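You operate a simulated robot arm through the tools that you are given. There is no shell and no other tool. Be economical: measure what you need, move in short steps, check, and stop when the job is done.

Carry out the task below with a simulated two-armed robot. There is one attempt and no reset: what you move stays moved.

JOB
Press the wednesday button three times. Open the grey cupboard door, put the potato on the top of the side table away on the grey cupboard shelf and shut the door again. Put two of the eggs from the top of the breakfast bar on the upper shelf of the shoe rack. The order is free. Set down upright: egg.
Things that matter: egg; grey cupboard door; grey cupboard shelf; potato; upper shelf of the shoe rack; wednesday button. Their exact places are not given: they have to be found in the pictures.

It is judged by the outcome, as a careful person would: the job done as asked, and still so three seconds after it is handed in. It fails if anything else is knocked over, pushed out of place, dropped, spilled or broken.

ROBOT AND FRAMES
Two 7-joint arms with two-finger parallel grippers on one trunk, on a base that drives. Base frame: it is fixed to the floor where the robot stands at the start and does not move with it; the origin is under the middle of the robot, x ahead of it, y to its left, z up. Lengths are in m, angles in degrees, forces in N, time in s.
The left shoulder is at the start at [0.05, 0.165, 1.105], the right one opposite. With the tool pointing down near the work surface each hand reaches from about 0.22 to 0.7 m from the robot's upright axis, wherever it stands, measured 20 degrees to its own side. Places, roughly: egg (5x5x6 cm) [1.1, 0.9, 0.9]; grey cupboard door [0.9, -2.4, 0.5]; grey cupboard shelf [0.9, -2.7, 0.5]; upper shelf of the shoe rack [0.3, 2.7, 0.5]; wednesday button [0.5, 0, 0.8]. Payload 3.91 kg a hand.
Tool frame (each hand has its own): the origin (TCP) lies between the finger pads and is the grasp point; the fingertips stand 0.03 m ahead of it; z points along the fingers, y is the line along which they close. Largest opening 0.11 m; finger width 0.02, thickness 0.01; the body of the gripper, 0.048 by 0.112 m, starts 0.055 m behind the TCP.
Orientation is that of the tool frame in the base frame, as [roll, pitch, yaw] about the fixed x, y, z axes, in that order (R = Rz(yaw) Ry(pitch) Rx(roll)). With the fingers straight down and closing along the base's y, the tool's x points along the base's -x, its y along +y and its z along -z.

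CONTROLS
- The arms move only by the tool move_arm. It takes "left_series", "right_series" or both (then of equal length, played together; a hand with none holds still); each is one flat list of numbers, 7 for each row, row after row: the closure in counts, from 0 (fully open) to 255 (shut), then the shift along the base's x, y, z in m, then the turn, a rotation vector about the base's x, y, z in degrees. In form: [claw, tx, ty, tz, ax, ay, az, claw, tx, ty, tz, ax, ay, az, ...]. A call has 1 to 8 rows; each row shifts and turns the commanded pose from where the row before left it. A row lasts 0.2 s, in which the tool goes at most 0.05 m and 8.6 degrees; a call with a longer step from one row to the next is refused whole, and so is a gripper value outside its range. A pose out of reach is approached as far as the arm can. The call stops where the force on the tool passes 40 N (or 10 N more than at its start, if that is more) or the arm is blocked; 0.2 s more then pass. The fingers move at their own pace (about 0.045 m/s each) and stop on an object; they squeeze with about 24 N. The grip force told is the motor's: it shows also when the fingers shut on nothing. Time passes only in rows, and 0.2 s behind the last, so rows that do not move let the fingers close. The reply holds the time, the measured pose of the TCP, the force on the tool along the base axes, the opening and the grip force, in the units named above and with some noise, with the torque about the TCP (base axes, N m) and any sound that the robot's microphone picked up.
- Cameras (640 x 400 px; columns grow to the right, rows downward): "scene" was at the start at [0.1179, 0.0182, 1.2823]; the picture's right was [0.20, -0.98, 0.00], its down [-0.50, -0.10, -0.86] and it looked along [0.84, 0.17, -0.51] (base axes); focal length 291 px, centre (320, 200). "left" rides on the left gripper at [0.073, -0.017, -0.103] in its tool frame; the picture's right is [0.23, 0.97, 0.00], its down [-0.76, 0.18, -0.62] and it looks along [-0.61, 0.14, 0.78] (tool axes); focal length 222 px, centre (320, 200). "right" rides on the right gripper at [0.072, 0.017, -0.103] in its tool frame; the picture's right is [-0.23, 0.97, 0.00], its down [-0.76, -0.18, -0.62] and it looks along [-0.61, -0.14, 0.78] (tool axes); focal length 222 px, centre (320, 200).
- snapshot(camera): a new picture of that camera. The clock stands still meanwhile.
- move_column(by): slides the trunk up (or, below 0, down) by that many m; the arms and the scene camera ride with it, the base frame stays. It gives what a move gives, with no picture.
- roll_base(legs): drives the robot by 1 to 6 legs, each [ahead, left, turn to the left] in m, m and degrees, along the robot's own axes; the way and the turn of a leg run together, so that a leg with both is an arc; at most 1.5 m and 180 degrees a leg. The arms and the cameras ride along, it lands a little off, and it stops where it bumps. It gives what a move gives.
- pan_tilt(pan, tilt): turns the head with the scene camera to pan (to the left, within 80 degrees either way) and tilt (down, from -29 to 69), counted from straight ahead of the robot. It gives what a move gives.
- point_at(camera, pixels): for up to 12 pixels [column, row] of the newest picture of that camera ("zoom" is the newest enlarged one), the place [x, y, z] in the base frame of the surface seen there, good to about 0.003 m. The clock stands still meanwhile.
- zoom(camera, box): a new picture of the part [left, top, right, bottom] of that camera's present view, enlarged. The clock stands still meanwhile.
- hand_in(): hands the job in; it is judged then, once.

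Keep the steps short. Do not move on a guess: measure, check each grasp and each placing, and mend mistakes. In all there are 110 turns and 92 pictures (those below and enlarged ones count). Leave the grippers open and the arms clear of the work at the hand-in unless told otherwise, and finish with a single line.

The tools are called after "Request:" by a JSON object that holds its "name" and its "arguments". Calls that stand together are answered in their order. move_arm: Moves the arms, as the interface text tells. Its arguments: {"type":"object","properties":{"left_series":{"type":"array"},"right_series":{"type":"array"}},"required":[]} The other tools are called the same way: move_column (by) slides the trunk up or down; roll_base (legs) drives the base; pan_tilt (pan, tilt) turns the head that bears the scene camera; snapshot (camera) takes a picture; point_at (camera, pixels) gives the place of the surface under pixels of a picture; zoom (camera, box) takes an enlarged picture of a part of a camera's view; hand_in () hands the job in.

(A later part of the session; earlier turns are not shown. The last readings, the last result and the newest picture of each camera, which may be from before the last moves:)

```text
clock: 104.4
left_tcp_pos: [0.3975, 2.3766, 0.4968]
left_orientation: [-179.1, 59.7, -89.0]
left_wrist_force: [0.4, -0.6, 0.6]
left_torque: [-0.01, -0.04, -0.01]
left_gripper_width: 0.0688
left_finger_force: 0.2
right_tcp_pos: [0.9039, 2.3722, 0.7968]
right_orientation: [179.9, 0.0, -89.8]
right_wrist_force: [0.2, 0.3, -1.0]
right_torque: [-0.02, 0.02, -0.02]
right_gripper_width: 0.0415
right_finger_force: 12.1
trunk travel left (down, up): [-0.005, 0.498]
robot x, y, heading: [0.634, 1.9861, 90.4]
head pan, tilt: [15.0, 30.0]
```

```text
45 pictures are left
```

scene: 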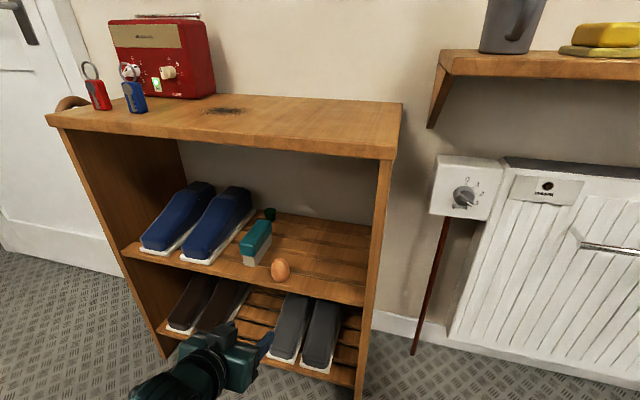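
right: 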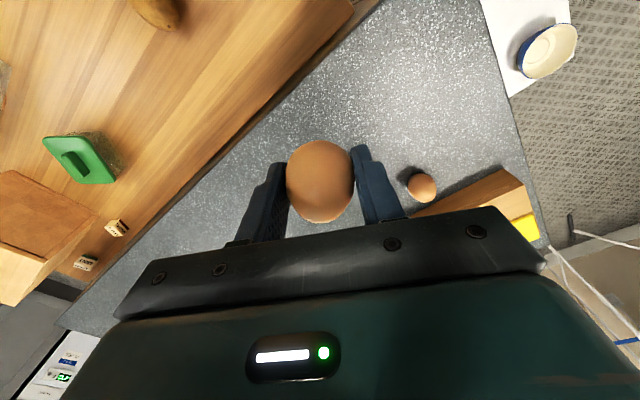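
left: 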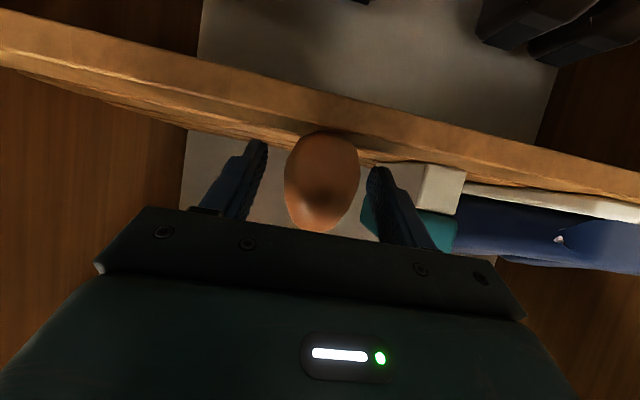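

Egg A stands upright on the upper shelf. Now raise the trunk, return the left hand to vertical and high.

Request:
{"name": "move_column", "arguments": {"by": 0.33}}

Request:
{"name": "move_arm", "arguments": {"left_series": [0, 0, 0, 0.035, -8.5, 0, 0, 0, 0, 0, 0.035, -8.5, 0, 0, 0, 0, 0, 0.035, -8.5, 0, 0, 0, 0, 0, 0.035, -8.5, 0, 0, 0, 0, 0, 0.035, -8.5, 0, 0, 0, 0, 0, 0.035, -8.5, 0, 0, 0, 0, 0, 0.03, -8.5, 0, 0]}}

Request:
{"name": "roll_base", "arguments": {"legs": [[0, 0.4, 0]]}}

```text
clock: 107.6
left_tcp_pos: [0.3948, 2.3774, 0.8315]
left_orientation: [-179.4, 59.9, -89.3]
left_wrist_force: [-0.2, 0.0, -0.1]
left_torque: [-0.05, -0.01, 0.01]
left_gripper_width: 0.0691
left_finger_force: 0.0
right_tcp_pos: [0.9035, 2.3725, 1.1292]
right_orientation: [179.9, 0.0, -89.8]
right_wrist_force: [-0.4, 0.0, -0.7]
right_torque: [-0.05, 0.0, 0.02]
right_gripper_width: 0.0414
right_finger_force: 12.0
trunk travel left (down, up): [-0.335, 0.168]
robot x, y, heading: [0.6338, 1.9841, 90.5]
head pan, tilt: [15.0, 30.0]
```

```text
clock: 109.2
left_tcp_pos: [0.3958, 2.3767, 1.0727]
left_orientation: [-180.0, 0.4, -89.5]
left_wrist_force: [0.9, 0.0, 0.4]
left_torque: [-0.02, 0.02, -0.01]
left_gripper_width: 0.1098
left_finger_force: 0.2
right_tcp_pos: [0.9042, 2.3731, 1.1294]
right_orientation: [179.9, 0.0, -89.9]
right_wrist_force: [0.4, 0.1, -0.7]
right_torque: [0.02, 0.0, -0.02]
right_gripper_width: 0.0412
right_finger_force: 12.0
trunk travel left (down, up): [-0.335, 0.168]
robot x, y, heading: [0.6325, 1.9855, 90.0]
head pan, tilt: [15.0, 30.0]
```

```text
clock: 111.7
left_tcp_pos: [-0.0086, 2.3725, 1.0716]
left_orientation: [179.9, 0.5, -89.6]
left_wrist_force: [-0.2, -0.9, -0.5]
left_torque: [0.0, -0.05, 0.03]
left_gripper_width: 0.1102
left_finger_force: 0.2
right_tcp_pos: [0.4992, 2.371, 1.131]
right_orientation: [-180.0, 0.0, -89.6]
right_wrist_force: [0.2, 0.8, -1.2]
right_torque: [0.0, -0.01, 0.03]
right_gripper_width: 0.0412
right_finger_force: 11.9
trunk travel left (down, up): [-0.335, 0.168]
robot x, y, heading: [0.2329, 1.9813, 90.5]
head pan, tilt: [15.0, 30.0]
```

Right egg is now in line (x≈0.50). Drive ahead 0.12 m and lower the right hand toward the top board.

Request:
{"name": "roll_base", "arguments": {"legs": [[0.125, 0, 0]]}}

Request:
{"name": "move_arm", "arguments": {"right_series": [182, 0, 0.035, 0, 0, 0, 0, 182, 0, 0.035, 0, 0, 0, 0, 182, 0, 0, -0.05, 0, 0, 0, 182, 0, 0, -0.05, 0, 0, 0, 182, 0, 0, -0.05, 0, 0, 0, 182, 0, 0, -0.05, 0, 0, 0, 182, 0, 0, -0.05, 0, 0, 0]}}

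```text
clock: 113.0
left_tcp_pos: [-0.0093, 2.5007, 1.0713]
left_orientation: [-179.9, 0.5, -89.4]
left_wrist_force: [0.3, -0.2, -0.4]
left_torque: [-0.04, 0.01, -0.03]
left_gripper_width: 0.1101
left_finger_force: 0.1
right_tcp_pos: [0.4975, 2.4983, 1.1293]
right_orientation: [-180.0, 0.1, -89.6]
right_wrist_force: [0.0, 0.6, -1.8]
right_torque: [-0.02, -0.02, -0.02]
right_gripper_width: 0.0414
right_finger_force: 12.4
trunk travel left (down, up): [-0.335, 0.168]
robot x, y, heading: [0.2304, 2.1035, 90.5]
head pan, tilt: [15.0, 30.0]
```

```text
clock: 114.6
left_tcp_pos: [-0.0093, 2.4994, 1.0716]
left_orientation: [179.9, 0.4, -89.5]
left_wrist_force: [-0.6, 0.3, -1.1]
left_torque: [0.0, 0.07, 0.0]
left_gripper_width: 0.11
left_finger_force: 0.1
right_tcp_pos: [0.4998, 2.5677, 0.8774]
right_orientation: [179.8, 0.0, -89.5]
right_wrist_force: [-0.1, -1.0, -0.4]
right_torque: [0.03, 0.03, -0.01]
right_gripper_width: 0.0415
right_finger_force: 12.1
trunk travel left (down, up): [-0.335, 0.168]
robot x, y, heading: [0.2319, 2.1115, 90.6]
head pan, tilt: [15.0, 30.0]
```

Request:
{"name": "move_arm", "arguments": {"right_series": [182, 0, 0, -0.01, 0, 0, 0, 182, 0, 0, -0.008, 0, 0, 0, 182, 0, 0, -0.0015, 0, 0, 0, 182, 0, 0, 0, 0, 0, 0, 182, 0, 0, -0.001, 0, 0, 0, 182, 0, 0, 0, 0, 0, 0]}}

```text
clock: 116.0
left_tcp_pos: [-0.0087, 2.499, 1.0715]
left_orientation: [180.0, 0.3, -89.4]
left_wrist_force: [0.2, 0.2, -1.1]
left_torque: [-0.01, -0.01, 0.03]
left_gripper_width: 0.1101
left_finger_force: 0.1
right_tcp_pos: [0.4989, 2.5655, 0.8576]
right_orientation: [179.8, 0.1, -89.5]
right_wrist_force: [0.8, -0.9, -0.8]
right_torque: [0.0, -0.03, 0.01]
right_gripper_width: 0.0416
right_finger_force: 12.4
trunk travel left (down, up): [-0.335, 0.168]
robot x, y, heading: [0.2307, 2.1065, 90.3]
head pan, tilt: [15.0, 30.0]
```

Request:
{"name": "move_arm", "arguments": {"right_series": [182, 0, 0, -0.001, 0, 0, 0, 182, 0, 0, 0, 0, 0, 0, 182, 0, 0, -0.001, 0, 0, 0, 182, 0, 0, 0, 0, 0, 0]}}

```text
clock: 117.0
left_tcp_pos: [-0.0099, 2.4991, 1.0717]
left_orientation: [180.0, 0.5, -89.4]
left_wrist_force: [-0.2, 0.3, 0.0]
left_torque: [-0.03, 0.04, -0.01]
left_gripper_width: 0.11
left_finger_force: 0.1
right_tcp_pos: [0.4978, 2.5659, 0.8573]
right_orientation: [179.9, 0.0, -89.6]
right_wrist_force: [-0.3, 0.0, -0.4]
right_torque: [0.0, -0.02, 0.03]
right_gripper_width: 0.0416
right_finger_force: 12.5
trunk travel left (down, up): [-0.335, 0.168]
robot x, y, heading: [0.2303, 2.1061, 90.6]
head pan, tilt: [15.0, 30.0]
```

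Request:
{"name": "move_arm", "arguments": {"right_series": [182, 0, 0, -0.001, 0, 0, 0, 182, 0, 0, 0, 0, 0, 0]}}

```text
clock: 117.6
left_tcp_pos: [-0.0101, 2.4994, 1.0723]
left_orientation: [179.9, 0.5, -89.5]
left_wrist_force: [-0.2, 0.7, -0.1]
left_torque: [-0.01, -0.04, 0.0]
left_gripper_width: 0.1099
left_finger_force: 0.0
right_tcp_pos: [0.4981, 2.5672, 0.8559]
right_orientation: [180.0, 0.1, -89.6]
right_wrist_force: [-0.3, -0.6, 1.8]
right_torque: [0.01, 0.03, 0.0]
right_gripper_width: 0.0414
right_finger_force: 12.1
trunk travel left (down, up): [-0.335, 0.168]
robot x, y, heading: [0.2302, 2.1087, 90.5]
head pan, tilt: [15.0, 30.0]
```

Light contact (1.8 N, z 0.856). Open slowly and check.

Request:
{"name": "move_arm", "arguments": {"right_series": [182, 0, 0, -0.0003, 0, 0, 0, 165, 0, 0, 0, 0, 0, 0, 150, 0, 0, 0, 0, 0, 0, 120, 0, 0, 0, 0, 0, 0, 60, 0, 0, 0, 0, 0, 0, 0, 0, 0, 0, 0, 0, 0, 0, 0, 0, 0, 0, 0, 0]}}

Request:
{"name": "snapshot", "arguments": {"camera": "right"}}

```text
clock: 119.2
left_tcp_pos: [-0.0092, 2.499, 1.0713]
left_orientation: [-179.9, 0.4, -89.4]
left_wrist_force: [-1.1, 0.1, 0.0]
left_torque: [0.0, -0.02, 0.01]
left_gripper_width: 0.1101
left_finger_force: 0.1
right_tcp_pos: [0.498, 2.5665, 0.8561]
right_orientation: [180.0, 0.0, -89.6]
right_wrist_force: [0.8, 0.1, 0.1]
right_torque: [0.03, -0.01, 0.0]
right_gripper_width: 0.1097
right_finger_force: 0.0
trunk travel left (down, up): [-0.335, 0.168]
robot x, y, heading: [0.2275, 2.1053, 90.4]
head pan, tilt: [15.0, 30.0]
```

```text
44 pictures are left
```

right: 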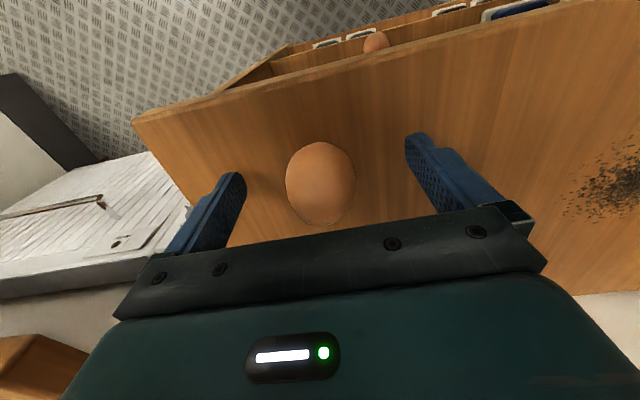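

Egg B stands. Lift, back, drive back 0.13 m, and tilt the right tool 60°.

Request:
{"name": "move_arm", "arguments": {"right_series": [0, 0, 0, 0.04, 0, 0, 0, 0, 0, 0, 0.04, 0, 0, 0, 0, 0, 0, 0.04, 0, 0, 0, 0, 0, 0, 0.04, 0, 0, 0, 0, 0, -0.04, 0, 0, 0, 0, 0, 0, -0.04, 0, 0, 0, 0, 0, 0, -0.04, 0, 0, 0, 0]}}

Request:
{"name": "roll_base", "arguments": {"legs": [[-0.13, 0, -0.4]]}}

Request:
{"name": "move_arm", "arguments": {"right_series": [0, 0, 0, 0, 8.55, 0, 0, 0, 0, 0, 0, 8.55, 0, 0, 0, 0, 0, 0, 8.55, 0, 0, 0, 0, 0, 0, 8.55, 0, 0, 0, 0, 0, 0, 8.55, 0, 0, 0, 0, 0, 0, 8.55, 0, 0, 0, 0, 0, 0, 8.55, 0, 0]}}

```text
clock: 120.8
left_tcp_pos: [-0.0094, 2.4982, 1.0717]
left_orientation: [-180.0, 0.5, -89.4]
left_wrist_force: [0.4, 0.7, -0.4]
left_torque: [0.01, 0.01, 0.01]
left_gripper_width: 0.1099
left_finger_force: 0.1
right_tcp_pos: [0.4975, 2.4439, 1.0133]
right_orientation: [-180.0, 0.1, -89.6]
right_wrist_force: [-0.3, -0.5, -0.4]
right_torque: [-0.01, 0.01, 0.01]
right_gripper_width: 0.1098
right_finger_force: 0.1
trunk travel left (down, up): [-0.335, 0.168]
robot x, y, heading: [0.2297, 2.1055, 90.6]
head pan, tilt: [15.0, 30.0]
```

```text
clock: 122.1
left_tcp_pos: [-0.0075, 2.3704, 1.0726]
left_orientation: [180.0, 0.6, -89.7]
left_wrist_force: [0.2, -0.6, 0.0]
left_torque: [0.0, 0.0, 0.02]
left_gripper_width: 0.1099
left_finger_force: 0.0
right_tcp_pos: [0.5001, 2.3137, 1.0135]
right_orientation: [179.9, 0.0, -89.9]
right_wrist_force: [0.3, -0.2, -0.1]
right_torque: [-0.03, 0.0, -0.03]
right_gripper_width: 0.11
right_finger_force: 0.1
trunk travel left (down, up): [-0.335, 0.168]
robot x, y, heading: [0.2354, 1.9767, 90.4]
head pan, tilt: [15.0, 30.0]
```

```text
clock: 123.7
left_tcp_pos: [-0.0072, 2.3714, 1.0719]
left_orientation: [-180.0, 0.5, -89.7]
left_wrist_force: [0.3, 0.2, -0.5]
left_torque: [-0.01, 0.01, -0.01]
left_gripper_width: 0.11
left_finger_force: 0.0
right_tcp_pos: [0.5253, 2.4104, 1.0374]
right_orientation: [-179.8, 60.2, -89.7]
right_wrist_force: [-0.4, -0.8, -0.5]
right_torque: [0.01, 0.0, 0.0]
right_gripper_width: 0.1099
right_finger_force: 0.0
right hand out of reach, approached as far as the arm can: row 3, 4, 5, 6, 7
trunk travel left (down, up): [-0.335, 0.168]
robot x, y, heading: [0.2324, 1.9785, 90.4]
head pan, tilt: [15.0, 30.0]
```

Lower to z≈0.851 and align x to 0.498, then advance part way.

Request:
{"name": "move_arm", "arguments": {"right_series": [0, 0, 0, -0.047, 0, 0, 0, 0, 0, 0, -0.047, 0, 0, 0, 0, -0.013, 0, -0.046, 0, 0, 0, 0, -0.014, 0, -0.046, 0, 0, 0, 0, 0, 0.03, 0, 0, 0, 0, 0, 0, 0.03, 0, 0, 0, 0, 0, 0, 0, 0, 0, 0, 0]}}

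Request:
{"name": "snapshot", "arguments": {"camera": "right"}}

```text
clock: 125.3
left_tcp_pos: [-0.0062, 2.3708, 1.0712]
left_orientation: [-179.9, 0.4, -89.6]
left_wrist_force: [0.2, -0.5, -0.4]
left_torque: [-0.01, -0.03, 0.01]
left_gripper_width: 0.1102
left_finger_force: 0.1
right_tcp_pos: [0.521, 2.47, 0.9307]
right_orientation: [-179.8, 60.0, -89.8]
right_wrist_force: [-0.3, 0.0, 0.0]
right_torque: [0.0, 0.01, -0.02]
right_gripper_width: 0.11
right_finger_force: 0.1
right hand out of reach, approached as far as the arm can: row 2, 3, 4
trunk travel left (down, up): [-0.335, 0.168]
robot x, y, heading: [0.2288, 1.984, 90.5]
head pan, tilt: [15.0, 30.0]
```

```text
43 pictures are left
```

right: 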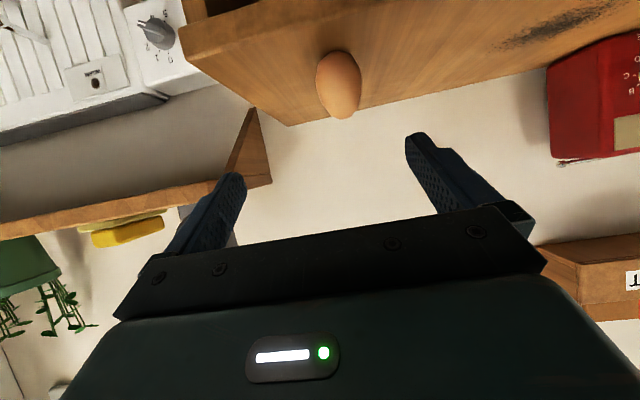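

Still 8 cm high; tips (y≈2.50) are short of the egg (2.547), so lower here.

Request:
{"name": "move_arm", "arguments": {"right_series": [0, 0, -0.01, -0.027, 0, 0, 0, 0, -0.011, 0, -0.026, 0, 0, 0, 0, -0.012, 0, -0.026, 0, 0, 0, 0, 0, 0, 0, 0, 0, 0]}}

```text
clock: 126.3
left_tcp_pos: [-0.0066, 2.3702, 1.0708]
left_orientation: [-179.9, 0.5, -89.8]
left_wrist_force: [0.9, 0.8, 0.1]
left_torque: [-0.02, -0.02, -0.02]
left_gripper_width: 0.1101
left_finger_force: 0.1
right_tcp_pos: [0.5221, 2.4636, 0.9125]
right_orientation: [-179.8, 60.0, -89.7]
right_wrist_force: [0.0, 0.6, 0.5]
right_torque: [0.0, -0.01, -0.01]
right_gripper_width: 0.11
right_finger_force: 0.0
right hand out of reach, approached as far as the arm can: row 1, 2, 3
trunk travel left (down, up): [-0.335, 0.168]
robot x, y, heading: [0.2337, 1.9806, 90.2]
head pan, tilt: [15.0, 30.0]
```

Down is blocked in this configuration. Try moving back and slightly outward while lowering.

Request:
{"name": "move_arm", "arguments": {"right_series": [0, 0.02, -0.03, 0, 0, 0, 0, 0, 0.01, -0.02, 0, 0, 0, 0, 0, 0, 0, -0.03, 0, 0, 0, 0, 0, 0, -0.03, 0, 0, 0]}}

Request:
{"name": "pan_tilt", "arguments": {"pan": -35, "tilt": 45}}

Request:
{"name": "snapshot", "arguments": {"camera": "scene"}}

```text
clock: 127.3
left_tcp_pos: [-0.0068, 2.3709, 1.0726]
left_orientation: [-180.0, 0.3, -89.7]
left_wrist_force: [0.6, -0.4, -0.1]
left_torque: [-0.02, -0.01, 0.02]
left_gripper_width: 0.11
left_finger_force: 0.1
right_tcp_pos: [0.5522, 2.4143, 0.8526]
right_orientation: [-179.7, 60.0, -89.6]
right_wrist_force: [0.2, -0.7, -0.1]
right_torque: [-0.01, 0.02, -0.01]
right_gripper_width: 0.1103
right_finger_force: 0.0
trunk travel left (down, up): [-0.335, 0.168]
robot x, y, heading: [0.2316, 1.9786, 90.3]
head pan, tilt: [15.0, 30.0]
```

```text
clock: 128.5
left_tcp_pos: [-0.0073, 2.3709, 1.0716]
left_orientation: [-180.0, 0.3, -89.8]
left_wrist_force: [0.3, -0.8, -1.3]
left_torque: [-0.01, 0.0, 0.02]
left_gripper_width: 0.11
left_finger_force: 0.1
right_tcp_pos: [0.552, 2.4158, 0.8532]
right_orientation: [-179.8, 59.8, -89.7]
right_wrist_force: [0.1, 0.0, 0.0]
right_torque: [0.0, -0.01, -0.04]
right_gripper_width: 0.11
right_finger_force: 0.0
trunk travel left (down, up): [-0.335, 0.168]
robot x, y, heading: [0.2273, 1.9764, 90.6]
head pan, tilt: [-35.0, 45.0]
```

```text
42 pictures are left
```

scene: 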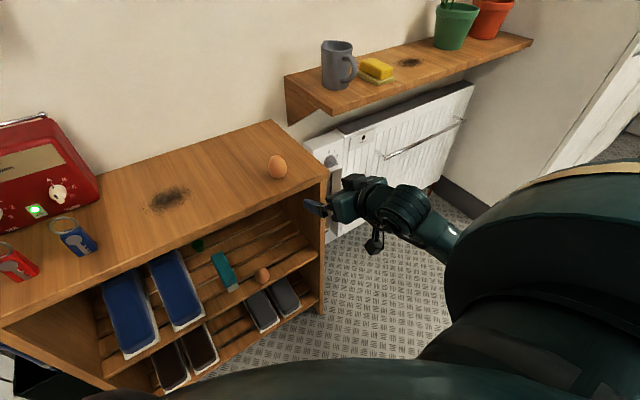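

That worked: z=0.853. Slide the base left 0.054 m to align x with the egg, then advance partly.

Request:
{"name": "roll_base", "arguments": {"legs": [[0, 0.054, 0]]}}

Request:
{"name": "move_arm", "arguments": {"right_series": [0, 0, 0.03, 0, 0, 0, 0, 0, 0, 0.03, 0, 0, 0, 0]}}

Request:
{"name": "snapshot", "arguments": {"camera": "right"}}

```text
clock: 129.4
left_tcp_pos: [-0.0601, 2.3706, 1.0717]
left_orientation: [179.9, 0.3, -89.7]
left_wrist_force: [-1.1, 0.7, 0.8]
left_torque: [-0.02, -0.03, 0.0]
left_gripper_width: 0.1102
left_finger_force: 0.0
right_tcp_pos: [0.4986, 2.4149, 0.8537]
right_orientation: [-179.7, 60.0, -89.4]
right_wrist_force: [0.6, 0.6, -0.4]
right_torque: [-0.01, 0.0, -0.02]
right_gripper_width: 0.1101
right_finger_force: 0.0
trunk travel left (down, up): [-0.335, 0.168]
robot x, y, heading: [0.1721, 1.9806, 90.2]
head pan, tilt: [-35.0, 45.0]
```

```text
clock: 130.0
left_tcp_pos: [-0.0615, 2.371, 1.0725]
left_orientation: [180.0, 0.4, -89.7]
left_wrist_force: [0.2, -0.2, 0.0]
left_torque: [-0.01, -0.01, 0.02]
left_gripper_width: 0.1101
left_finger_force: 0.0
right_tcp_pos: [0.5002, 2.4741, 0.852]
right_orientation: [-179.7, 59.9, -89.5]
right_wrist_force: [-0.3, 0.0, 0.4]
right_torque: [-0.01, 0.02, -0.05]
right_gripper_width: 0.11
right_finger_force: 0.0
trunk travel left (down, up): [-0.335, 0.168]
robot x, y, heading: [0.1801, 1.9801, 90.2]
head pan, tilt: [-35.0, 45.0]
```

```text
41 pictures are left
```

right: 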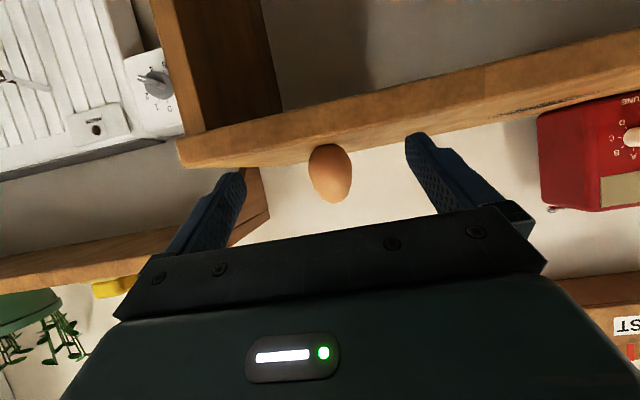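

Egg is centred (330 matches the expected cant offset). Advance 0.092 m.

Request:
{"name": "move_arm", "arguments": {"right_series": [0, -0.002, 0.031, -0.001, 0, 0, 0, 0, 0, 0.031, 0, 0, 0, 0, 0, 0, 0.03, 0, 0, 0, 0, 0, 0, 0, 0, 0, 0, 0]}}

Request:
{"name": "snapshot", "arguments": {"camera": "right"}}

```text
clock: 131.0
left_tcp_pos: [-0.0607, 2.369, 1.0719]
left_orientation: [180.0, 0.4, -89.7]
left_wrist_force: [1.1, -0.9, 0.1]
left_torque: [0.03, 0.02, 0.0]
left_gripper_width: 0.1097
left_finger_force: 0.0
right_tcp_pos: [0.4988, 2.5675, 0.8526]
right_orientation: [-179.8, 59.8, -89.7]
right_wrist_force: [0.0, 0.8, -0.4]
right_torque: [0.02, 0.01, 0.03]
right_gripper_width: 0.11
right_finger_force: 0.0
trunk travel left (down, up): [-0.335, 0.168]
robot x, y, heading: [0.1779, 1.9811, 90.5]
head pan, tilt: [-35.0, 45.0]
```

```text
40 pictures are left
```

right: 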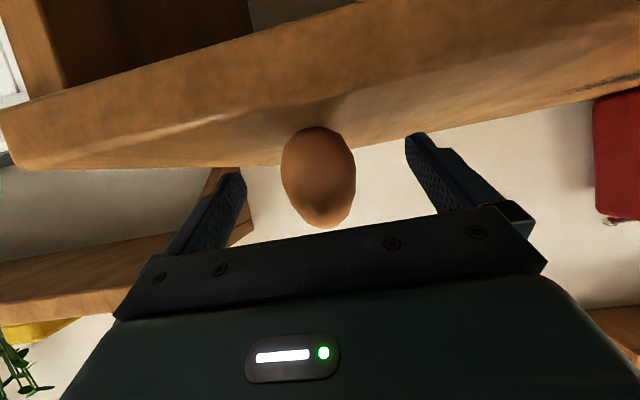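

Centred. Close to 182, then check.

Request:
{"name": "move_arm", "arguments": {"right_series": [60, 0, 0, 0, 0, 0, 0, 140, 0, 0, 0, 0, 0, 0, 150, 0, 0, 0, 0, 0, 0, 165, 0, 0, 0, 0, 0, 0, 175, 0, 0, 0, 0, 0, 0, 182, 0, 0, 0, 0, 0, 0, 182, 0, 0, 0, 0, 0, 0]}}

Request:
{"name": "move_arm", "arguments": {"right_series": [182, 0, 0, 0.03, 0, 0, 0, 182, 0, -0.04, 0.01, 0, 0, 0, 182, 0, -0.04, 0, 0, 0, 0, 182, 0, -0.04, 0, 0, 0, 0, 182, 0, -0.03, 0, 0, 0, 0]}}

Request:
{"name": "snapshot", "arguments": {"camera": "right"}}

```text
clock: 132.6
left_tcp_pos: [-0.0604, 2.3715, 1.0723]
left_orientation: [-180.0, 0.4, -89.8]
left_wrist_force: [-0.4, 0.3, -0.4]
left_torque: [-0.04, -0.02, 0.02]
left_gripper_width: 0.1102
left_finger_force: 0.1
right_tcp_pos: [0.4983, 2.5658, 0.8527]
right_orientation: [-179.8, 59.8, -89.7]
right_wrist_force: [0.7, -0.5, 0.2]
right_torque: [0.01, -0.01, 0.0]
right_gripper_width: 0.0417
right_finger_force: 11.5
trunk travel left (down, up): [-0.335, 0.168]
robot x, y, heading: [0.1788, 1.9762, 90.1]
head pan, tilt: [-35.0, 45.0]
```

```text
clock: 133.8
left_tcp_pos: [-0.06, 2.3707, 1.0707]
left_orientation: [180.0, 0.4, -89.8]
left_wrist_force: [-0.4, 0.0, -0.3]
left_torque: [0.02, 0.01, 0.01]
left_gripper_width: 0.1101
left_finger_force: 0.1
right_tcp_pos: [0.4984, 2.4151, 0.8937]
right_orientation: [-179.7, 59.9, -89.4]
right_wrist_force: [0.4, -0.6, -1.3]
right_torque: [-0.01, -0.01, -0.01]
right_gripper_width: 0.0417
right_finger_force: 12.6
trunk travel left (down, up): [-0.335, 0.168]
robot x, y, heading: [0.177, 1.976, 90.1]
head pan, tilt: [-35.0, 45.0]
```

```text
39 pictures are left
```

right: 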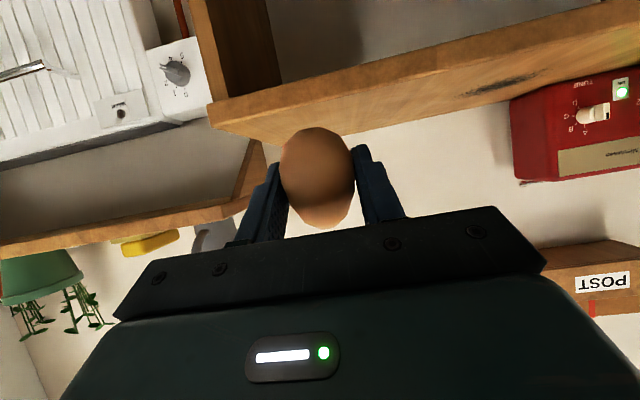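

Egg B held. Lower the trunk 0.333 m with egg in front of the rack, then check the view.

Request:
{"name": "move_column", "arguments": {"by": -0.333}}

Request:
{"name": "snapshot", "arguments": {"camera": "scene"}}

```text
clock: 137.1
left_tcp_pos: [-0.0598, 2.3706, 0.7399]
left_orientation: [-180.0, 0.4, -89.7]
left_wrist_force: [-0.2, -0.3, -0.2]
left_torque: [0.03, 0.0, 0.0]
left_gripper_width: 0.1101
left_finger_force: 0.1
right_tcp_pos: [0.4971, 2.4158, 0.5619]
right_orientation: [-179.7, 59.9, -89.7]
right_wrist_force: [0.4, -0.2, 0.0]
right_torque: [0.0, 0.02, -0.03]
right_gripper_width: 0.0416
right_finger_force: 11.8
trunk travel left (down, up): [-0.002, 0.501]
robot x, y, heading: [0.1759, 1.9774, 90.2]
head pan, tilt: [-35.0, 45.0]
```

```text
38 pictures are left
```

scene: 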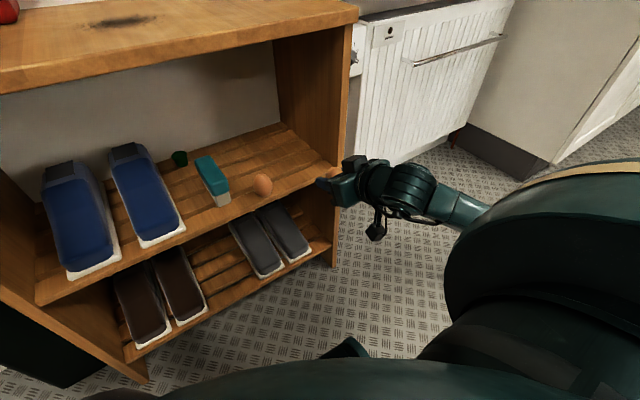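

Insert 0.132 m over the front slat, then lower.

Request:
{"name": "move_arm", "arguments": {"right_series": [182, 0, 0.04, 0, 0, 0, 0, 182, 0, 0.04, 0, 0, 0, 0, 182, 0, 0.035, 0, 0, 0, 0, 182, 0, 0.017, 0, 0, 0, 0, 182, 0, 0, -0.025, 0, 0, 0, 182, 0, 0, -0.025, 0, 0, 0, 182, 0, 0, -0.006, 0, 0, 0, 182, 0, 0, 0, 0, 0, 0]}}

Request:
{"name": "snapshot", "arguments": {"camera": "scene"}}

```text
clock: 138.9
left_tcp_pos: [-0.0614, 2.3705, 0.7389]
left_orientation: [180.0, 0.4, -89.7]
left_wrist_force: [0.7, -0.6, 0.5]
left_torque: [-0.02, 0.0, 0.0]
left_gripper_width: 0.1098
left_finger_force: 0.0
right_tcp_pos: [0.4969, 2.5476, 0.5054]
right_orientation: [-179.6, 59.9, -89.6]
right_wrist_force: [0.2, -0.1, -0.5]
right_torque: [-0.02, 0.0, 0.01]
right_gripper_width: 0.0416
right_finger_force: 12.0
trunk travel left (down, up): [-0.002, 0.501]
robot x, y, heading: [0.1793, 1.9806, 90.4]
head pan, tilt: [-35.0, 45.0]
```

```text
37 pictures are left
```

scene: 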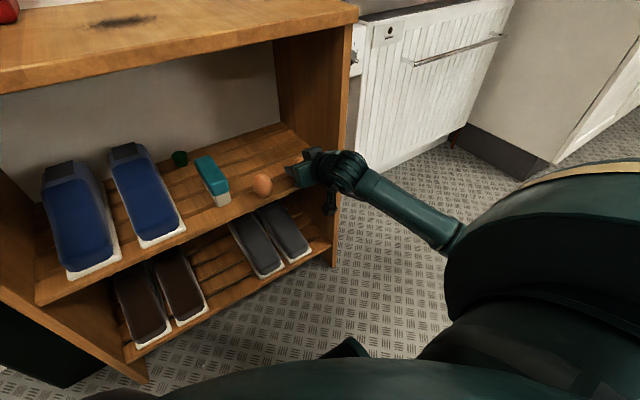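

Expected contact at TCP z≈0.503. Lower by small steps.

Request:
{"name": "move_arm", "arguments": {"right_series": [182, 0, 0, -0.001, 0, 0, 0, 182, 0, 0, 0, 0, 0, 0, 182, 0, 0, -0.001, 0, 0, 0, 182, 0, 0, 0, 0, 0, 0]}}

```text
clock: 139.9
left_tcp_pos: [-0.0606, 2.3702, 0.7395]
left_orientation: [179.9, 0.5, -89.7]
left_wrist_force: [0.2, -1.1, -0.8]
left_torque: [0.06, 0.0, -0.01]
left_gripper_width: 0.1102
left_finger_force: 0.0
right_tcp_pos: [0.4981, 2.5473, 0.5042]
right_orientation: [-179.8, 60.0, -89.6]
right_wrist_force: [-0.6, -0.7, -0.3]
right_torque: [0.01, -0.02, 0.02]
right_gripper_width: 0.0418
right_finger_force: 12.0
trunk travel left (down, up): [-0.002, 0.501]
robot x, y, heading: [0.1757, 1.9774, 90.1]
head pan, tilt: [-35.0, 45.0]
```

Request:
{"name": "move_arm", "arguments": {"right_series": [182, 0, 0, -0.001, 0, 0, 0, 182, 0, 0, 0, 0, 0, 0, 182, 0, 0, -0.0007, 0, 0, 0, 182, 0, 0, 0, 0, 0, 0]}}

```text
clock: 140.9
left_tcp_pos: [-0.0604, 2.3694, 0.7391]
left_orientation: [179.9, 0.5, -89.7]
left_wrist_force: [-0.8, 0.2, -0.2]
left_torque: [0.02, 0.0, -0.01]
left_gripper_width: 0.1103
left_finger_force: 0.0
right_tcp_pos: [0.4974, 2.5487, 0.502]
right_orientation: [-179.8, 60.1, -89.6]
right_wrist_force: [-0.4, -1.1, 6.9]
right_torque: [-0.01, 0.02, 0.02]
right_gripper_width: 0.0416
right_finger_force: 11.6
trunk travel left (down, up): [-0.002, 0.501]
robot x, y, heading: [0.1779, 1.9798, 90.2]
head pan, tilt: [-35.0, 45.0]
```

Contact (6.9 N). Ease, release to ~0.07 m, check.

Request:
{"name": "move_arm", "arguments": {"right_series": [182, 0, 0, 0.0008, 0, 0, 0, 165, 0, 0, 0, 0, 0, 0, 150, 0, 0, 0, 0, 0, 0, 120, 0, 0, 0, 0, 0, 0, 95, 0, 0, 0, 0, 0, 0, 95, 0, 0, 0, 0, 0, 0]}}

Request:
{"name": "snapshot", "arguments": {"camera": "right"}}

```text
clock: 142.3
left_tcp_pos: [-0.0593, 2.3704, 0.7383]
left_orientation: [-179.9, 0.4, -89.7]
left_wrist_force: [0.8, -0.6, -0.6]
left_torque: [0.0, 0.03, 0.04]
left_gripper_width: 0.1103
left_finger_force: 0.0
right_tcp_pos: [0.4968, 2.5486, 0.5031]
right_orientation: [-179.8, 59.9, -89.6]
right_wrist_force: [0.0, 0.7, -0.1]
right_torque: [0.01, 0.01, -0.01]
right_gripper_width: 0.069
right_finger_force: 0.2
trunk travel left (down, up): [-0.002, 0.501]
robot x, y, heading: [0.1775, 1.9771, 90.1]
head pan, tilt: [-35.0, 45.0]
```

```text
36 pictures are left
```

right: 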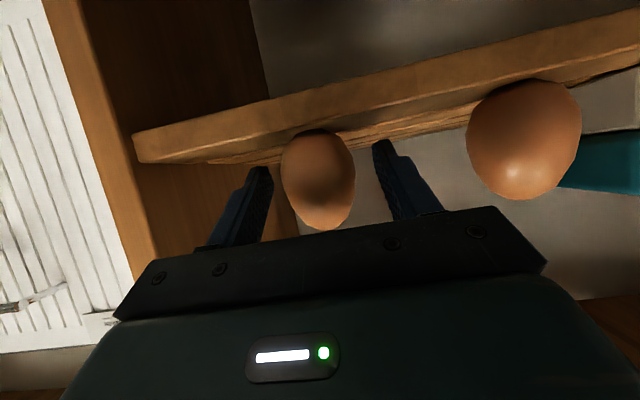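

Egg B stands; egg A is beside it. Withdraw straight back and look.

Request:
{"name": "move_arm", "arguments": {"right_series": [95, 0, -0.02, 0, 0, 0, 0, 95, 0, -0.04, 0, 0, 0, 0, 95, 0, -0.04, 0, 0, 0, 0, 95, 0, -0.035, 0, 0, 0, 0]}}

Request:
{"name": "zoom", "arguments": {"camera": "scene", "box": [150, 100, 390, 250]}}

```text
clock: 143.3
left_tcp_pos: [-0.0604, 2.3698, 0.7386]
left_orientation: [-180.0, 0.4, -89.6]
left_wrist_force: [-0.5, 0.5, -0.2]
left_torque: [-0.03, 0.0, -0.01]
left_gripper_width: 0.1099
left_finger_force: 0.1
right_tcp_pos: [0.4986, 2.4115, 0.5047]
right_orientation: [-179.7, 59.8, -89.5]
right_wrist_force: [0.3, -0.1, -0.2]
right_torque: [0.03, -0.04, -0.01]
right_gripper_width: 0.0686
right_finger_force: 0.1
trunk travel left (down, up): [-0.002, 0.501]
robot x, y, heading: [0.1809, 1.9804, 90.2]
head pan, tilt: [-35.0, 45.0]
```

```text
2.67 times, centred on (270, 175) of scene
```

zoom: 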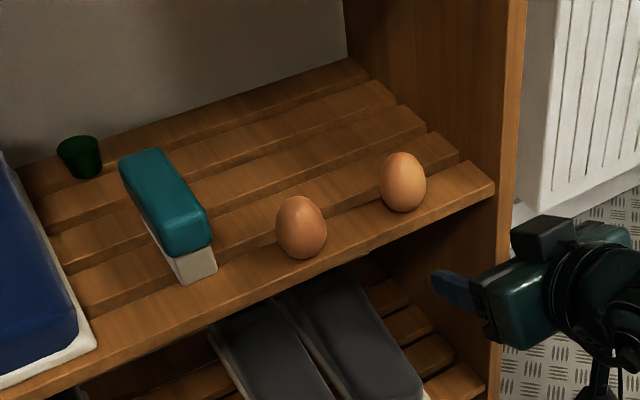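

Both eggs stand upright on the upper shelf. Now back away 0.5 m, raise the trunk, untilt the right hand, and turn toward the table's end.

Request:
{"name": "roll_base", "arguments": {"legs": [[-0.5, 0, 0]]}}

Request:
{"name": "move_column", "arguments": {"by": 0.333}}

Request:
{"name": "move_arm", "arguments": {"right_series": [0, 0, 0, 0.035, -8.5, 0, 0, 0, 0, 0, 0.035, -8.5, 0, 0, 0, 0, 0, 0.035, -8.5, 0, 0, 0, 0, 0, 0.035, -8.5, 0, 0, 0, 0, 0, 0.035, -8.5, 0, 0, 0, 0, 0, 0.035, -8.5, 0, 0, 0, 0, 0, 0.035, -8.5, 0, 0]}}

Request:
{"name": "roll_base", "arguments": {"legs": [[0, 0, -180]]}}

Request:
{"name": "pan_tilt", "arguments": {"pan": 30, "tilt": 30}}

Request:
{"name": "snapshot", "arguments": {"camera": "scene"}}

```text
clock: 146.3
left_tcp_pos: [-0.056, 1.8611, 0.7387]
left_orientation: [-180.0, 0.5, -89.6]
left_wrist_force: [-0.1, -0.5, 0.0]
left_torque: [-0.04, 0.0, -0.02]
left_gripper_width: 0.1101
left_finger_force: 0.1
right_tcp_pos: [0.501, 1.9043, 0.5044]
right_orientation: [-179.8, 59.8, -89.6]
right_wrist_force: [0.2, -0.1, 0.7]
right_torque: [-0.01, -0.04, -0.04]
right_gripper_width: 0.0692
right_finger_force: 0.1
trunk travel left (down, up): [-0.002, 0.501]
robot x, y, heading: [0.1802, 1.4718, 90.6]
head pan, tilt: [-35.0, 45.0]
```

```text
clock: 149.6
left_tcp_pos: [-0.057, 1.8598, 1.0709]
left_orientation: [180.0, 0.4, -89.6]
left_wrist_force: [1.1, -0.3, 0.4]
left_torque: [0.01, 0.02, 0.01]
left_gripper_width: 0.1102
left_finger_force: 0.0
right_tcp_pos: [0.5021, 1.9031, 0.8359]
right_orientation: [-179.8, 59.9, -89.6]
right_wrist_force: [0.6, 0.4, -0.1]
right_torque: [0.0, 0.01, 0.03]
right_gripper_width: 0.0689
right_finger_force: 0.0
trunk travel left (down, up): [-0.335, 0.168]
robot x, y, heading: [0.179, 1.4683, 90.4]
head pan, tilt: [-35.0, 45.0]
```

```text
clock: 151.2
left_tcp_pos: [-0.0578, 1.8608, 1.0707]
left_orientation: [179.9, 0.4, -89.6]
left_wrist_force: [-0.4, -0.8, 0.5]
left_torque: [0.04, -0.04, 0.01]
left_gripper_width: 0.11
left_finger_force: 0.0
right_tcp_pos: [0.4984, 1.9019, 1.084]
right_orientation: [179.9, 0.2, -89.9]
right_wrist_force: [0.3, -0.3, -0.1]
right_torque: [0.03, 0.02, -0.02]
right_gripper_width: 0.11
right_finger_force: 0.0
trunk travel left (down, up): [-0.335, 0.168]
robot x, y, heading: [0.1812, 1.4703, 90.3]
head pan, tilt: [-35.0, 45.0]
```

```text
clock: 158.9
left_tcp_pos: [0.4099, 1.0725, 1.0723]
left_orientation: [-180.0, 0.5, 89.0]
left_wrist_force: [1.2, 0.8, -0.1]
left_torque: [0.02, 0.03, -0.02]
left_gripper_width: 0.1099
left_finger_force: 0.1
right_tcp_pos: [-0.1512, 1.0446, 1.0827]
right_orientation: [179.8, 0.3, 88.8]
right_wrist_force: [1.2, 0.7, 1.0]
right_torque: [0.01, -0.05, 0.01]
right_gripper_width: 0.11
right_finger_force: 0.1
trunk travel left (down, up): [-0.335, 0.168]
robot x, y, heading: [0.1823, 1.4712, -91.0]
head pan, tilt: [-35.0, 45.0]
```

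```text
clock: 160.3
left_tcp_pos: [0.4088, 1.0712, 1.0713]
left_orientation: [180.0, 0.4, 88.9]
left_wrist_force: [-0.5, -0.2, -0.3]
left_torque: [0.03, -0.01, 0.02]
left_gripper_width: 0.11
left_finger_force: 0.0
right_tcp_pos: [-0.1516, 1.0439, 1.083]
right_orientation: [179.9, 0.4, 88.8]
right_wrist_force: [-0.4, -0.3, 0.3]
right_torque: [0.0, -0.02, -0.01]
right_gripper_width: 0.1099
right_finger_force: 0.1
trunk travel left (down, up): [-0.335, 0.168]
robot x, y, heading: [0.1764, 1.4674, -91.1]
head pan, tilt: [30.0, 30.0]
```

```text
34 pictures are left
```

scene: 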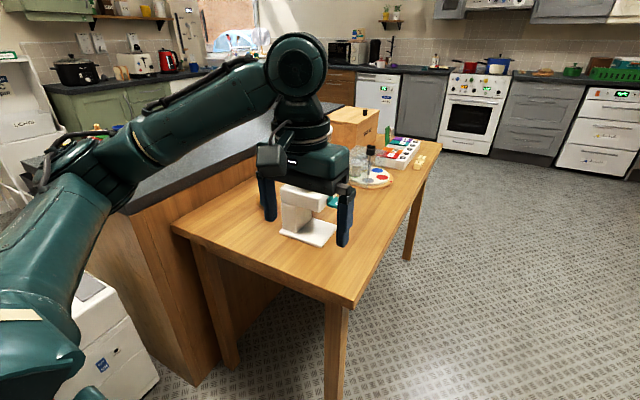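

The grey cupboard door is at about (415,105), right of the dishwasher. Enlarge to see the handle.

Request:
{"name": "zoom", "arguments": {"camera": "scene", "box": [340, 60, 480, 150]}}

Request:
{"name": "point_at", "arguments": {"camera": "zoom", "pixels": [[285, 68], [475, 75], [285, 290], [440, 350], [420, 105], [370, 200], [300, 120], [455, 120]]}}

```text
4.44 times, centred on (410, 105) of scene
```

zoom: 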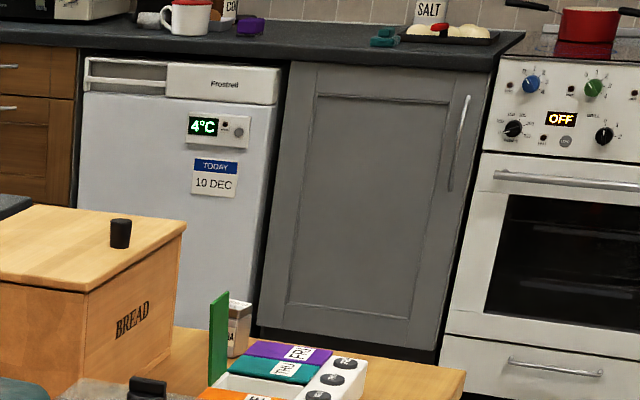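

```text
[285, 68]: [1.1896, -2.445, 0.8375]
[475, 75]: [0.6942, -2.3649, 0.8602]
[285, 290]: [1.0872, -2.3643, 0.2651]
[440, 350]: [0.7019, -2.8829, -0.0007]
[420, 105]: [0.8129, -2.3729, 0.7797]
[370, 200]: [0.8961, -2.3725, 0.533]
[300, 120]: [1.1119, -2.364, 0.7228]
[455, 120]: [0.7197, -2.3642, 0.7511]
```

The door: hinge side x≈1.13, vertical bar handle at x≈0.715, z 0.64–0.78, face y≈−2.364; it swings toward +x. I'll open it first with the left hand. Drive round the table to about (0.43,−1.55), facing −y, and look.

Request:
{"name": "roll_base", "arguments": {"legs": [[0, -0.55, 1], [1.5, 0, 0], [1.5, 0, 0], [0, 0.8, 0]]}}

Request:
{"name": "pan_tilt", "arguments": {"pan": 15, "tilt": 35}}

Request:
{"name": "snapshot", "arguments": {"camera": "scene"}}

```text
clock: 181.4
left_tcp_pos: [0.7481, -1.8614, 1.0711]
left_orientation: [180.0, 0.4, 92.1]
left_wrist_force: [0.0, -0.3, 0.4]
left_torque: [0.0, 0.02, -0.01]
left_gripper_width: 0.1102
left_finger_force: 0.0
right_tcp_pos: [0.1911, -1.9202, 1.0839]
right_orientation: [179.9, 0.4, 91.9]
right_wrist_force: [1.0, -0.3, 0.3]
right_torque: [0.01, 0.02, 0.02]
right_gripper_width: 0.1102
right_finger_force: 0.1
trunk travel left (down, up): [-0.335, 0.168]
robot x, y, heading: [0.4986, -1.4783, -87.8]
head pan, tilt: [30.0, 30.0]
```

```text
clock: 182.2
left_tcp_pos: [0.7466, -1.8616, 1.0712]
left_orientation: [-180.0, 0.3, 92.1]
left_wrist_force: [0.4, 0.2, -0.3]
left_torque: [0.0, 0.0, -0.01]
left_gripper_width: 0.1101
left_finger_force: 0.1
right_tcp_pos: [0.1911, -1.9202, 1.0834]
right_orientation: [179.9, 0.4, 92.1]
right_wrist_force: [0.0, 0.2, 0.1]
right_torque: [-0.03, 0.0, 0.0]
right_gripper_width: 0.1098
right_finger_force: 0.0
trunk travel left (down, up): [-0.335, 0.168]
robot x, y, heading: [0.4957, -1.476, -88.1]
head pan, tilt: [15.0, 35.0]
```

```text
32 pictures are left
```

scene: 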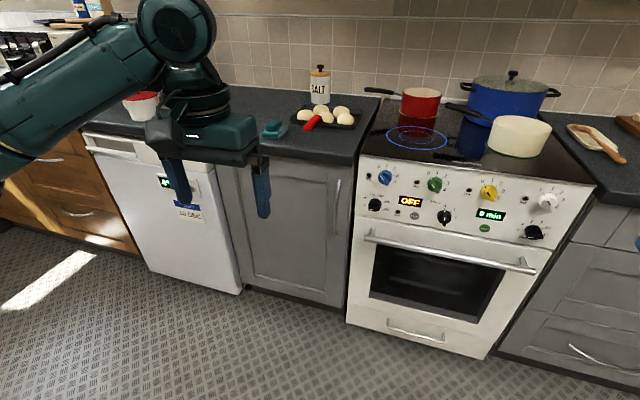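

Handle at about (336,205). Measure it and the oven front.

Request:
{"name": "zoom", "arguments": {"camera": "scene", "box": [220, 140, 400, 310]}}

Request:
{"name": "point_at", "arguments": {"camera": "scene", "pixels": [[337, 185], [335, 205], [333, 225], [336, 195], [345, 215], [325, 205], [246, 200], [355, 170], [370, 238], [530, 265], [340, 300]]}}

```text
2.35 times, centred on (310, 225) of scene
```

zoom: 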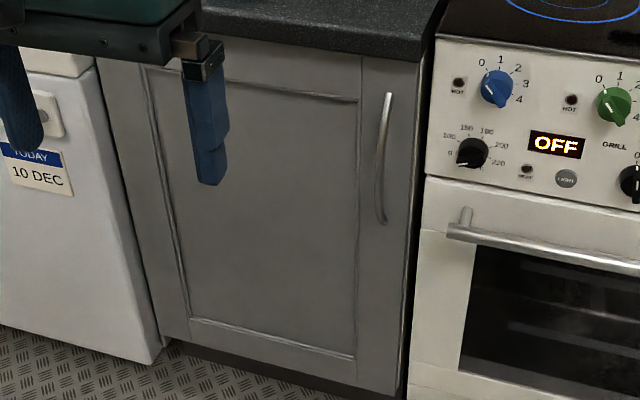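

```text
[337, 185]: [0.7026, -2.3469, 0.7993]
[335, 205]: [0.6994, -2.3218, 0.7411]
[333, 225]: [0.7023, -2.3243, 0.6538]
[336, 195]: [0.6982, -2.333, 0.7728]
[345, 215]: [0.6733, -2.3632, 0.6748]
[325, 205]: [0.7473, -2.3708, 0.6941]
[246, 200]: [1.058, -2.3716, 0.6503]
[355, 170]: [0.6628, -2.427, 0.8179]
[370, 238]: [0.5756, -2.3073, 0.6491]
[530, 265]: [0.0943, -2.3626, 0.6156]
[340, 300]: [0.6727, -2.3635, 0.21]
```

Handle bar: x≈0.700, y≈−2.322, z 0.63–0.80. Tilt the left tool 60° forward (toward −y), pull the right hand back, lower the trunk.

Request:
{"name": "move_arm", "arguments": {"left_series": [0, 0, 0, 0, -8.57, 0, 0, 0, 0, 0, 0, -8.57, 0, 0, 0, 0, 0, 0, -8.57, 0, 0, 0, 0, 0, 0, -8.57, 0, 0, 0, 0, 0, 0, -8.57, 0, 0, 0, 0, 0, 0, -8.57, 0, 0, 0, 0, 0, 0, -8.57, 0, 0], "right_series": [0, 0, 0.03, 0, 0, 0, 0, 0, 0, 0.03, 0, 0, 0, 0, 0, 0, 0.03, 0, 0, 0, 0, 0, 0, 0, 0, 0, 0, 0, 0, 0, 0, 0, 0, 0, 0, 0, 0, 0, 0, 0, 0, 0, 0, 0, 0, 0, 0, 0, 0]}}

Request:
{"name": "move_column", "arguments": {"by": -0.3}}

Request:
{"name": "roll_base", "arguments": {"legs": [[0, 0, -1.9]]}}

```text
clock: 183.8
left_tcp_pos: [0.75, -1.902, 1.0854]
left_orientation: [-176.3, 60.4, 94.2]
left_wrist_force: [0.4, 0.1, -0.1]
left_torque: [0.0, -0.01, 0.02]
left_gripper_width: 0.1101
left_finger_force: 0.1
left hand out of reach, approached as far as the arm can: row 6, 7
right_tcp_pos: [0.1914, -1.831, 1.0845]
right_orientation: [179.9, 0.4, 92.0]
right_wrist_force: [-0.9, 0.2, -0.3]
right_torque: [-0.03, -0.02, 0.03]
right_gripper_width: 0.1101
right_finger_force: 0.1
trunk travel left (down, up): [-0.335, 0.168]
robot x, y, heading: [0.4991, -1.4757, -87.7]
head pan, tilt: [15.0, 35.0]
```

```text
clock: 186.8
left_tcp_pos: [0.7508, -1.9026, 0.7852]
left_orientation: [-176.4, 60.2, 94.3]
left_wrist_force: [0.4, -0.6, 0.0]
left_torque: [-0.06, 0.02, 0.02]
left_gripper_width: 0.1099
left_finger_force: 0.1
right_tcp_pos: [0.19, -1.8316, 0.7849]
right_orientation: [179.9, 0.4, 91.9]
right_wrist_force: [-0.8, 0.1, -0.3]
right_torque: [-0.03, -0.01, -0.01]
right_gripper_width: 0.1102
right_finger_force: 0.1
trunk travel left (down, up): [-0.035, 0.468]
robot x, y, heading: [0.4963, -1.4786, -87.7]
head pan, tilt: [15.0, 35.0]
```

```text
clock: 187.5
left_tcp_pos: [0.7381, -1.9096, 0.7842]
left_orientation: [-176.3, 60.3, 92.4]
left_wrist_force: [0.4, 0.1, -0.4]
left_torque: [0.0, 0.02, 0.01]
left_gripper_width: 0.11
left_finger_force: 0.0
right_tcp_pos: [0.178, -1.8215, 0.7848]
right_orientation: [179.9, 0.3, 90.1]
right_wrist_force: [-0.2, -0.5, -0.1]
right_torque: [0.0, 0.0, 0.03]
right_gripper_width: 0.1099
right_finger_force: 0.1
trunk travel left (down, up): [-0.035, 0.468]
robot x, y, heading: [0.4971, -1.4782, -89.8]
head pan, tilt: [15.0, 35.0]
```

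Lower the hand 0.07 m, then base: right 0.038 m and ahead 0.31 m; view from the left camera.

Request:
{"name": "move_arm", "arguments": {"left_series": [0, 0, 0, -0.035, 0, 0, 0, 0, 0, 0, -0.035, 0, 0, 0]}}

Request:
{"name": "roll_base", "arguments": {"legs": [[0.31, -0.038, 0]]}}

Request:
{"name": "snapshot", "arguments": {"camera": "left"}}

Request:
{"name": "snapshot", "arguments": {"camera": "scene"}}

```text
clock: 188.1
left_tcp_pos: [0.7361, -1.9198, 0.7174]
left_orientation: [-176.4, 60.3, 92.5]
left_wrist_force: [0.1, 0.1, -0.9]
left_torque: [-0.02, 0.05, -0.01]
left_gripper_width: 0.1103
left_finger_force: 0.0
left hand out of reach, approached as far as the arm can: row 1
right_tcp_pos: [0.1792, -1.8219, 0.7849]
right_orientation: [179.8, 0.3, 90.1]
right_wrist_force: [-0.2, -0.1, 0.2]
right_torque: [-0.02, 0.0, 0.03]
right_gripper_width: 0.1102
right_finger_force: 0.0
trunk travel left (down, up): [-0.035, 0.468]
robot x, y, heading: [0.494, -1.4775, -89.9]
head pan, tilt: [15.0, 35.0]
```

```text
clock: 190.2
left_tcp_pos: [0.7016, -2.2296, 0.7168]
left_orientation: [-176.4, 60.2, 92.3]
left_wrist_force: [-0.6, -0.2, 0.0]
left_torque: [-0.01, -0.05, 0.01]
left_gripper_width: 0.1101
left_finger_force: 0.1
right_tcp_pos: [0.1436, -2.1333, 0.7853]
right_orientation: [179.9, 0.4, 90.2]
right_wrist_force: [0.3, -0.4, 0.3]
right_torque: [0.02, -0.04, 0.0]
right_gripper_width: 0.11
right_finger_force: 0.0
trunk travel left (down, up): [-0.035, 0.468]
robot x, y, heading: [0.4649, -1.7925, -89.7]
head pan, tilt: [15.0, 35.0]
```

```text
30 pictures are left
```

left: 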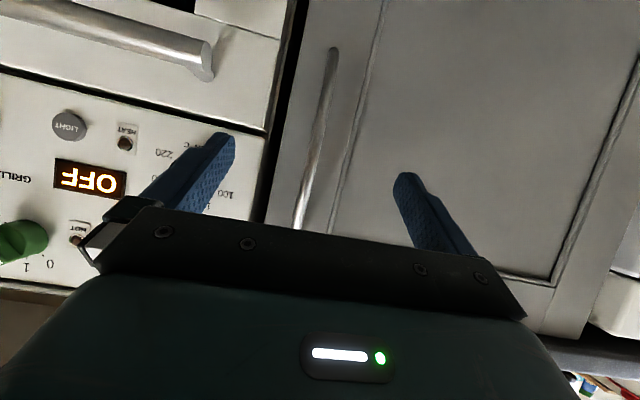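

```text
29 pictures are left
```

scene: 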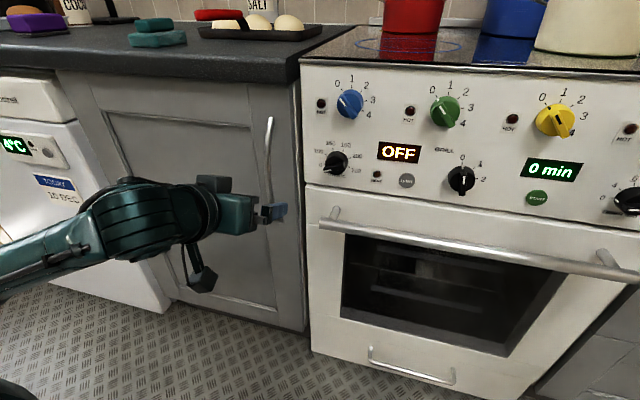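

The handle is between the fingers. Advance 0.088 m, then close.

Request:
{"name": "move_arm", "arguments": {"left_series": [0, 0, -0.03, 0, 0, 0, 0, 0, 0, -0.03, 0, 0, 0, 0, 0, 0, -0.028, 0, 0, 0, 0, 0, 0, 0, 0, 0, 0, 0]}}

Request:
{"name": "snapshot", "arguments": {"camera": "left"}}

```text
clock: 191.2
left_tcp_pos: [0.6992, -2.3187, 0.7158]
left_orientation: [-176.4, 60.2, 92.5]
left_wrist_force: [-0.7, 0.1, -1.3]
left_torque: [-0.03, 0.02, -0.03]
left_gripper_width: 0.11
left_finger_force: 0.0
right_tcp_pos: [0.1432, -2.1337, 0.7842]
right_orientation: [179.8, 0.5, 90.2]
right_wrist_force: [0.6, -0.7, 0.4]
right_torque: [-0.01, -0.01, 0.02]
right_gripper_width: 0.1102
right_finger_force: 0.0
trunk travel left (down, up): [-0.035, 0.468]
robot x, y, heading: [0.4616, -1.7915, -89.6]
head pan, tilt: [15.0, 35.0]
```

```text
28 pictures are left
```

left: 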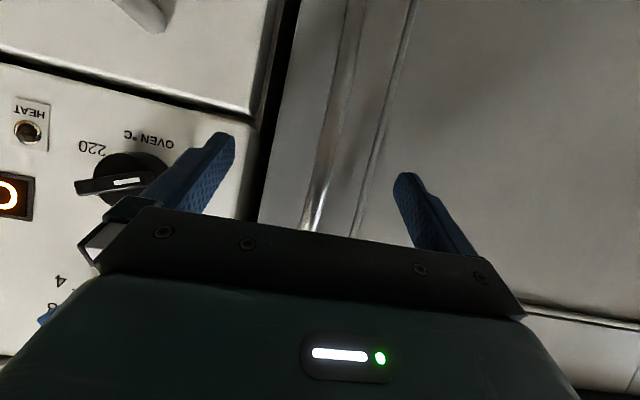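

Handle passes right through the grasp point. Close on it.

Request:
{"name": "move_arm", "arguments": {"left_series": [255, 0, 0, 0, 0, 0, 0, 255, 0, 0, 0, 0, 0, 0, 255, 0, 0, 0, 0, 0, 0, 255, 0, 0, 0, 0, 0, 0, 255, 0, 0, 0, 0, 0, 0, 255, 0, 0, 0, 0, 0, 0, 255, 0, 0, 0, 0, 0, 0]}}

```text
clock: 192.8
left_tcp_pos: [0.699, -2.3182, 0.716]
left_orientation: [-176.6, 60.2, 92.1]
left_wrist_force: [-3.0, 0.5, -0.3]
left_torque: [-0.06, -0.92, 0.05]
left_gripper_width: 0.0159
left_finger_force: 44.8
right_tcp_pos: [0.1428, -2.1337, 0.785]
right_orientation: [179.8, 0.4, 90.3]
right_wrist_force: [-0.2, -0.2, 0.5]
right_torque: [-0.02, 0.0, 0.03]
right_gripper_width: 0.1099
right_finger_force: 0.1
trunk travel left (down, up): [-0.035, 0.468]
robot x, y, heading: [0.4592, -1.7934, -89.9]
head pan, tilt: [15.0, 35.0]
```

Gripped the bar (0.016 m). Pull along the door's arc about the hinge (1.125,−2.365) for 18°, in three rows.

Request:
{"name": "move_arm", "arguments": {"left_series": [255, 0.0035, 0.022, 0, 0, 0, -3, 255, 0.0035, 0.022, 0, 0, 0, -3, 255, 0.0058, 0.0216, 0, 0, 0, -3, 255, 0.0058, 0.0216, 0, 0, 0, -3, 255, 0.008, 0.021, 0, 0, 0, -3, 255, 0.008, 0.021, 0, 0, 0, -3]}}

Request:
{"name": "snapshot", "arguments": {"camera": "scene"}}

```text
clock: 194.1
left_tcp_pos: [0.7245, -2.207, 0.7155]
left_orientation: [-176.6, 60.2, 76.2]
left_wrist_force: [-3.1, 1.6, -0.7]
left_torque: [-0.32, -1.14, 0.02]
left_gripper_width: 0.016
left_finger_force: 45.4
left hand out of reach, approached as far as the arm can: row 6
right_tcp_pos: [0.1422, -2.134, 0.7851]
right_orientation: [179.8, 0.4, 90.1]
right_wrist_force: [0.5, -0.2, -1.0]
right_torque: [0.0, -0.02, 0.0]
right_gripper_width: 0.1102
right_finger_force: 0.0
trunk travel left (down, up): [-0.035, 0.468]
robot x, y, heading: [0.4595, -1.7907, -89.7]
head pan, tilt: [15.0, 35.0]
stopped in row 6 (left hand): the force on the tool passed its limit (the readings are from after the stop); the commanded pose is now the measured one
```

```text
27 pictures are left
```

scene: 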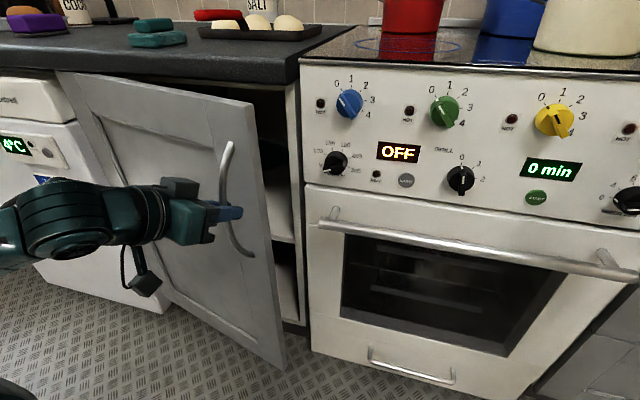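

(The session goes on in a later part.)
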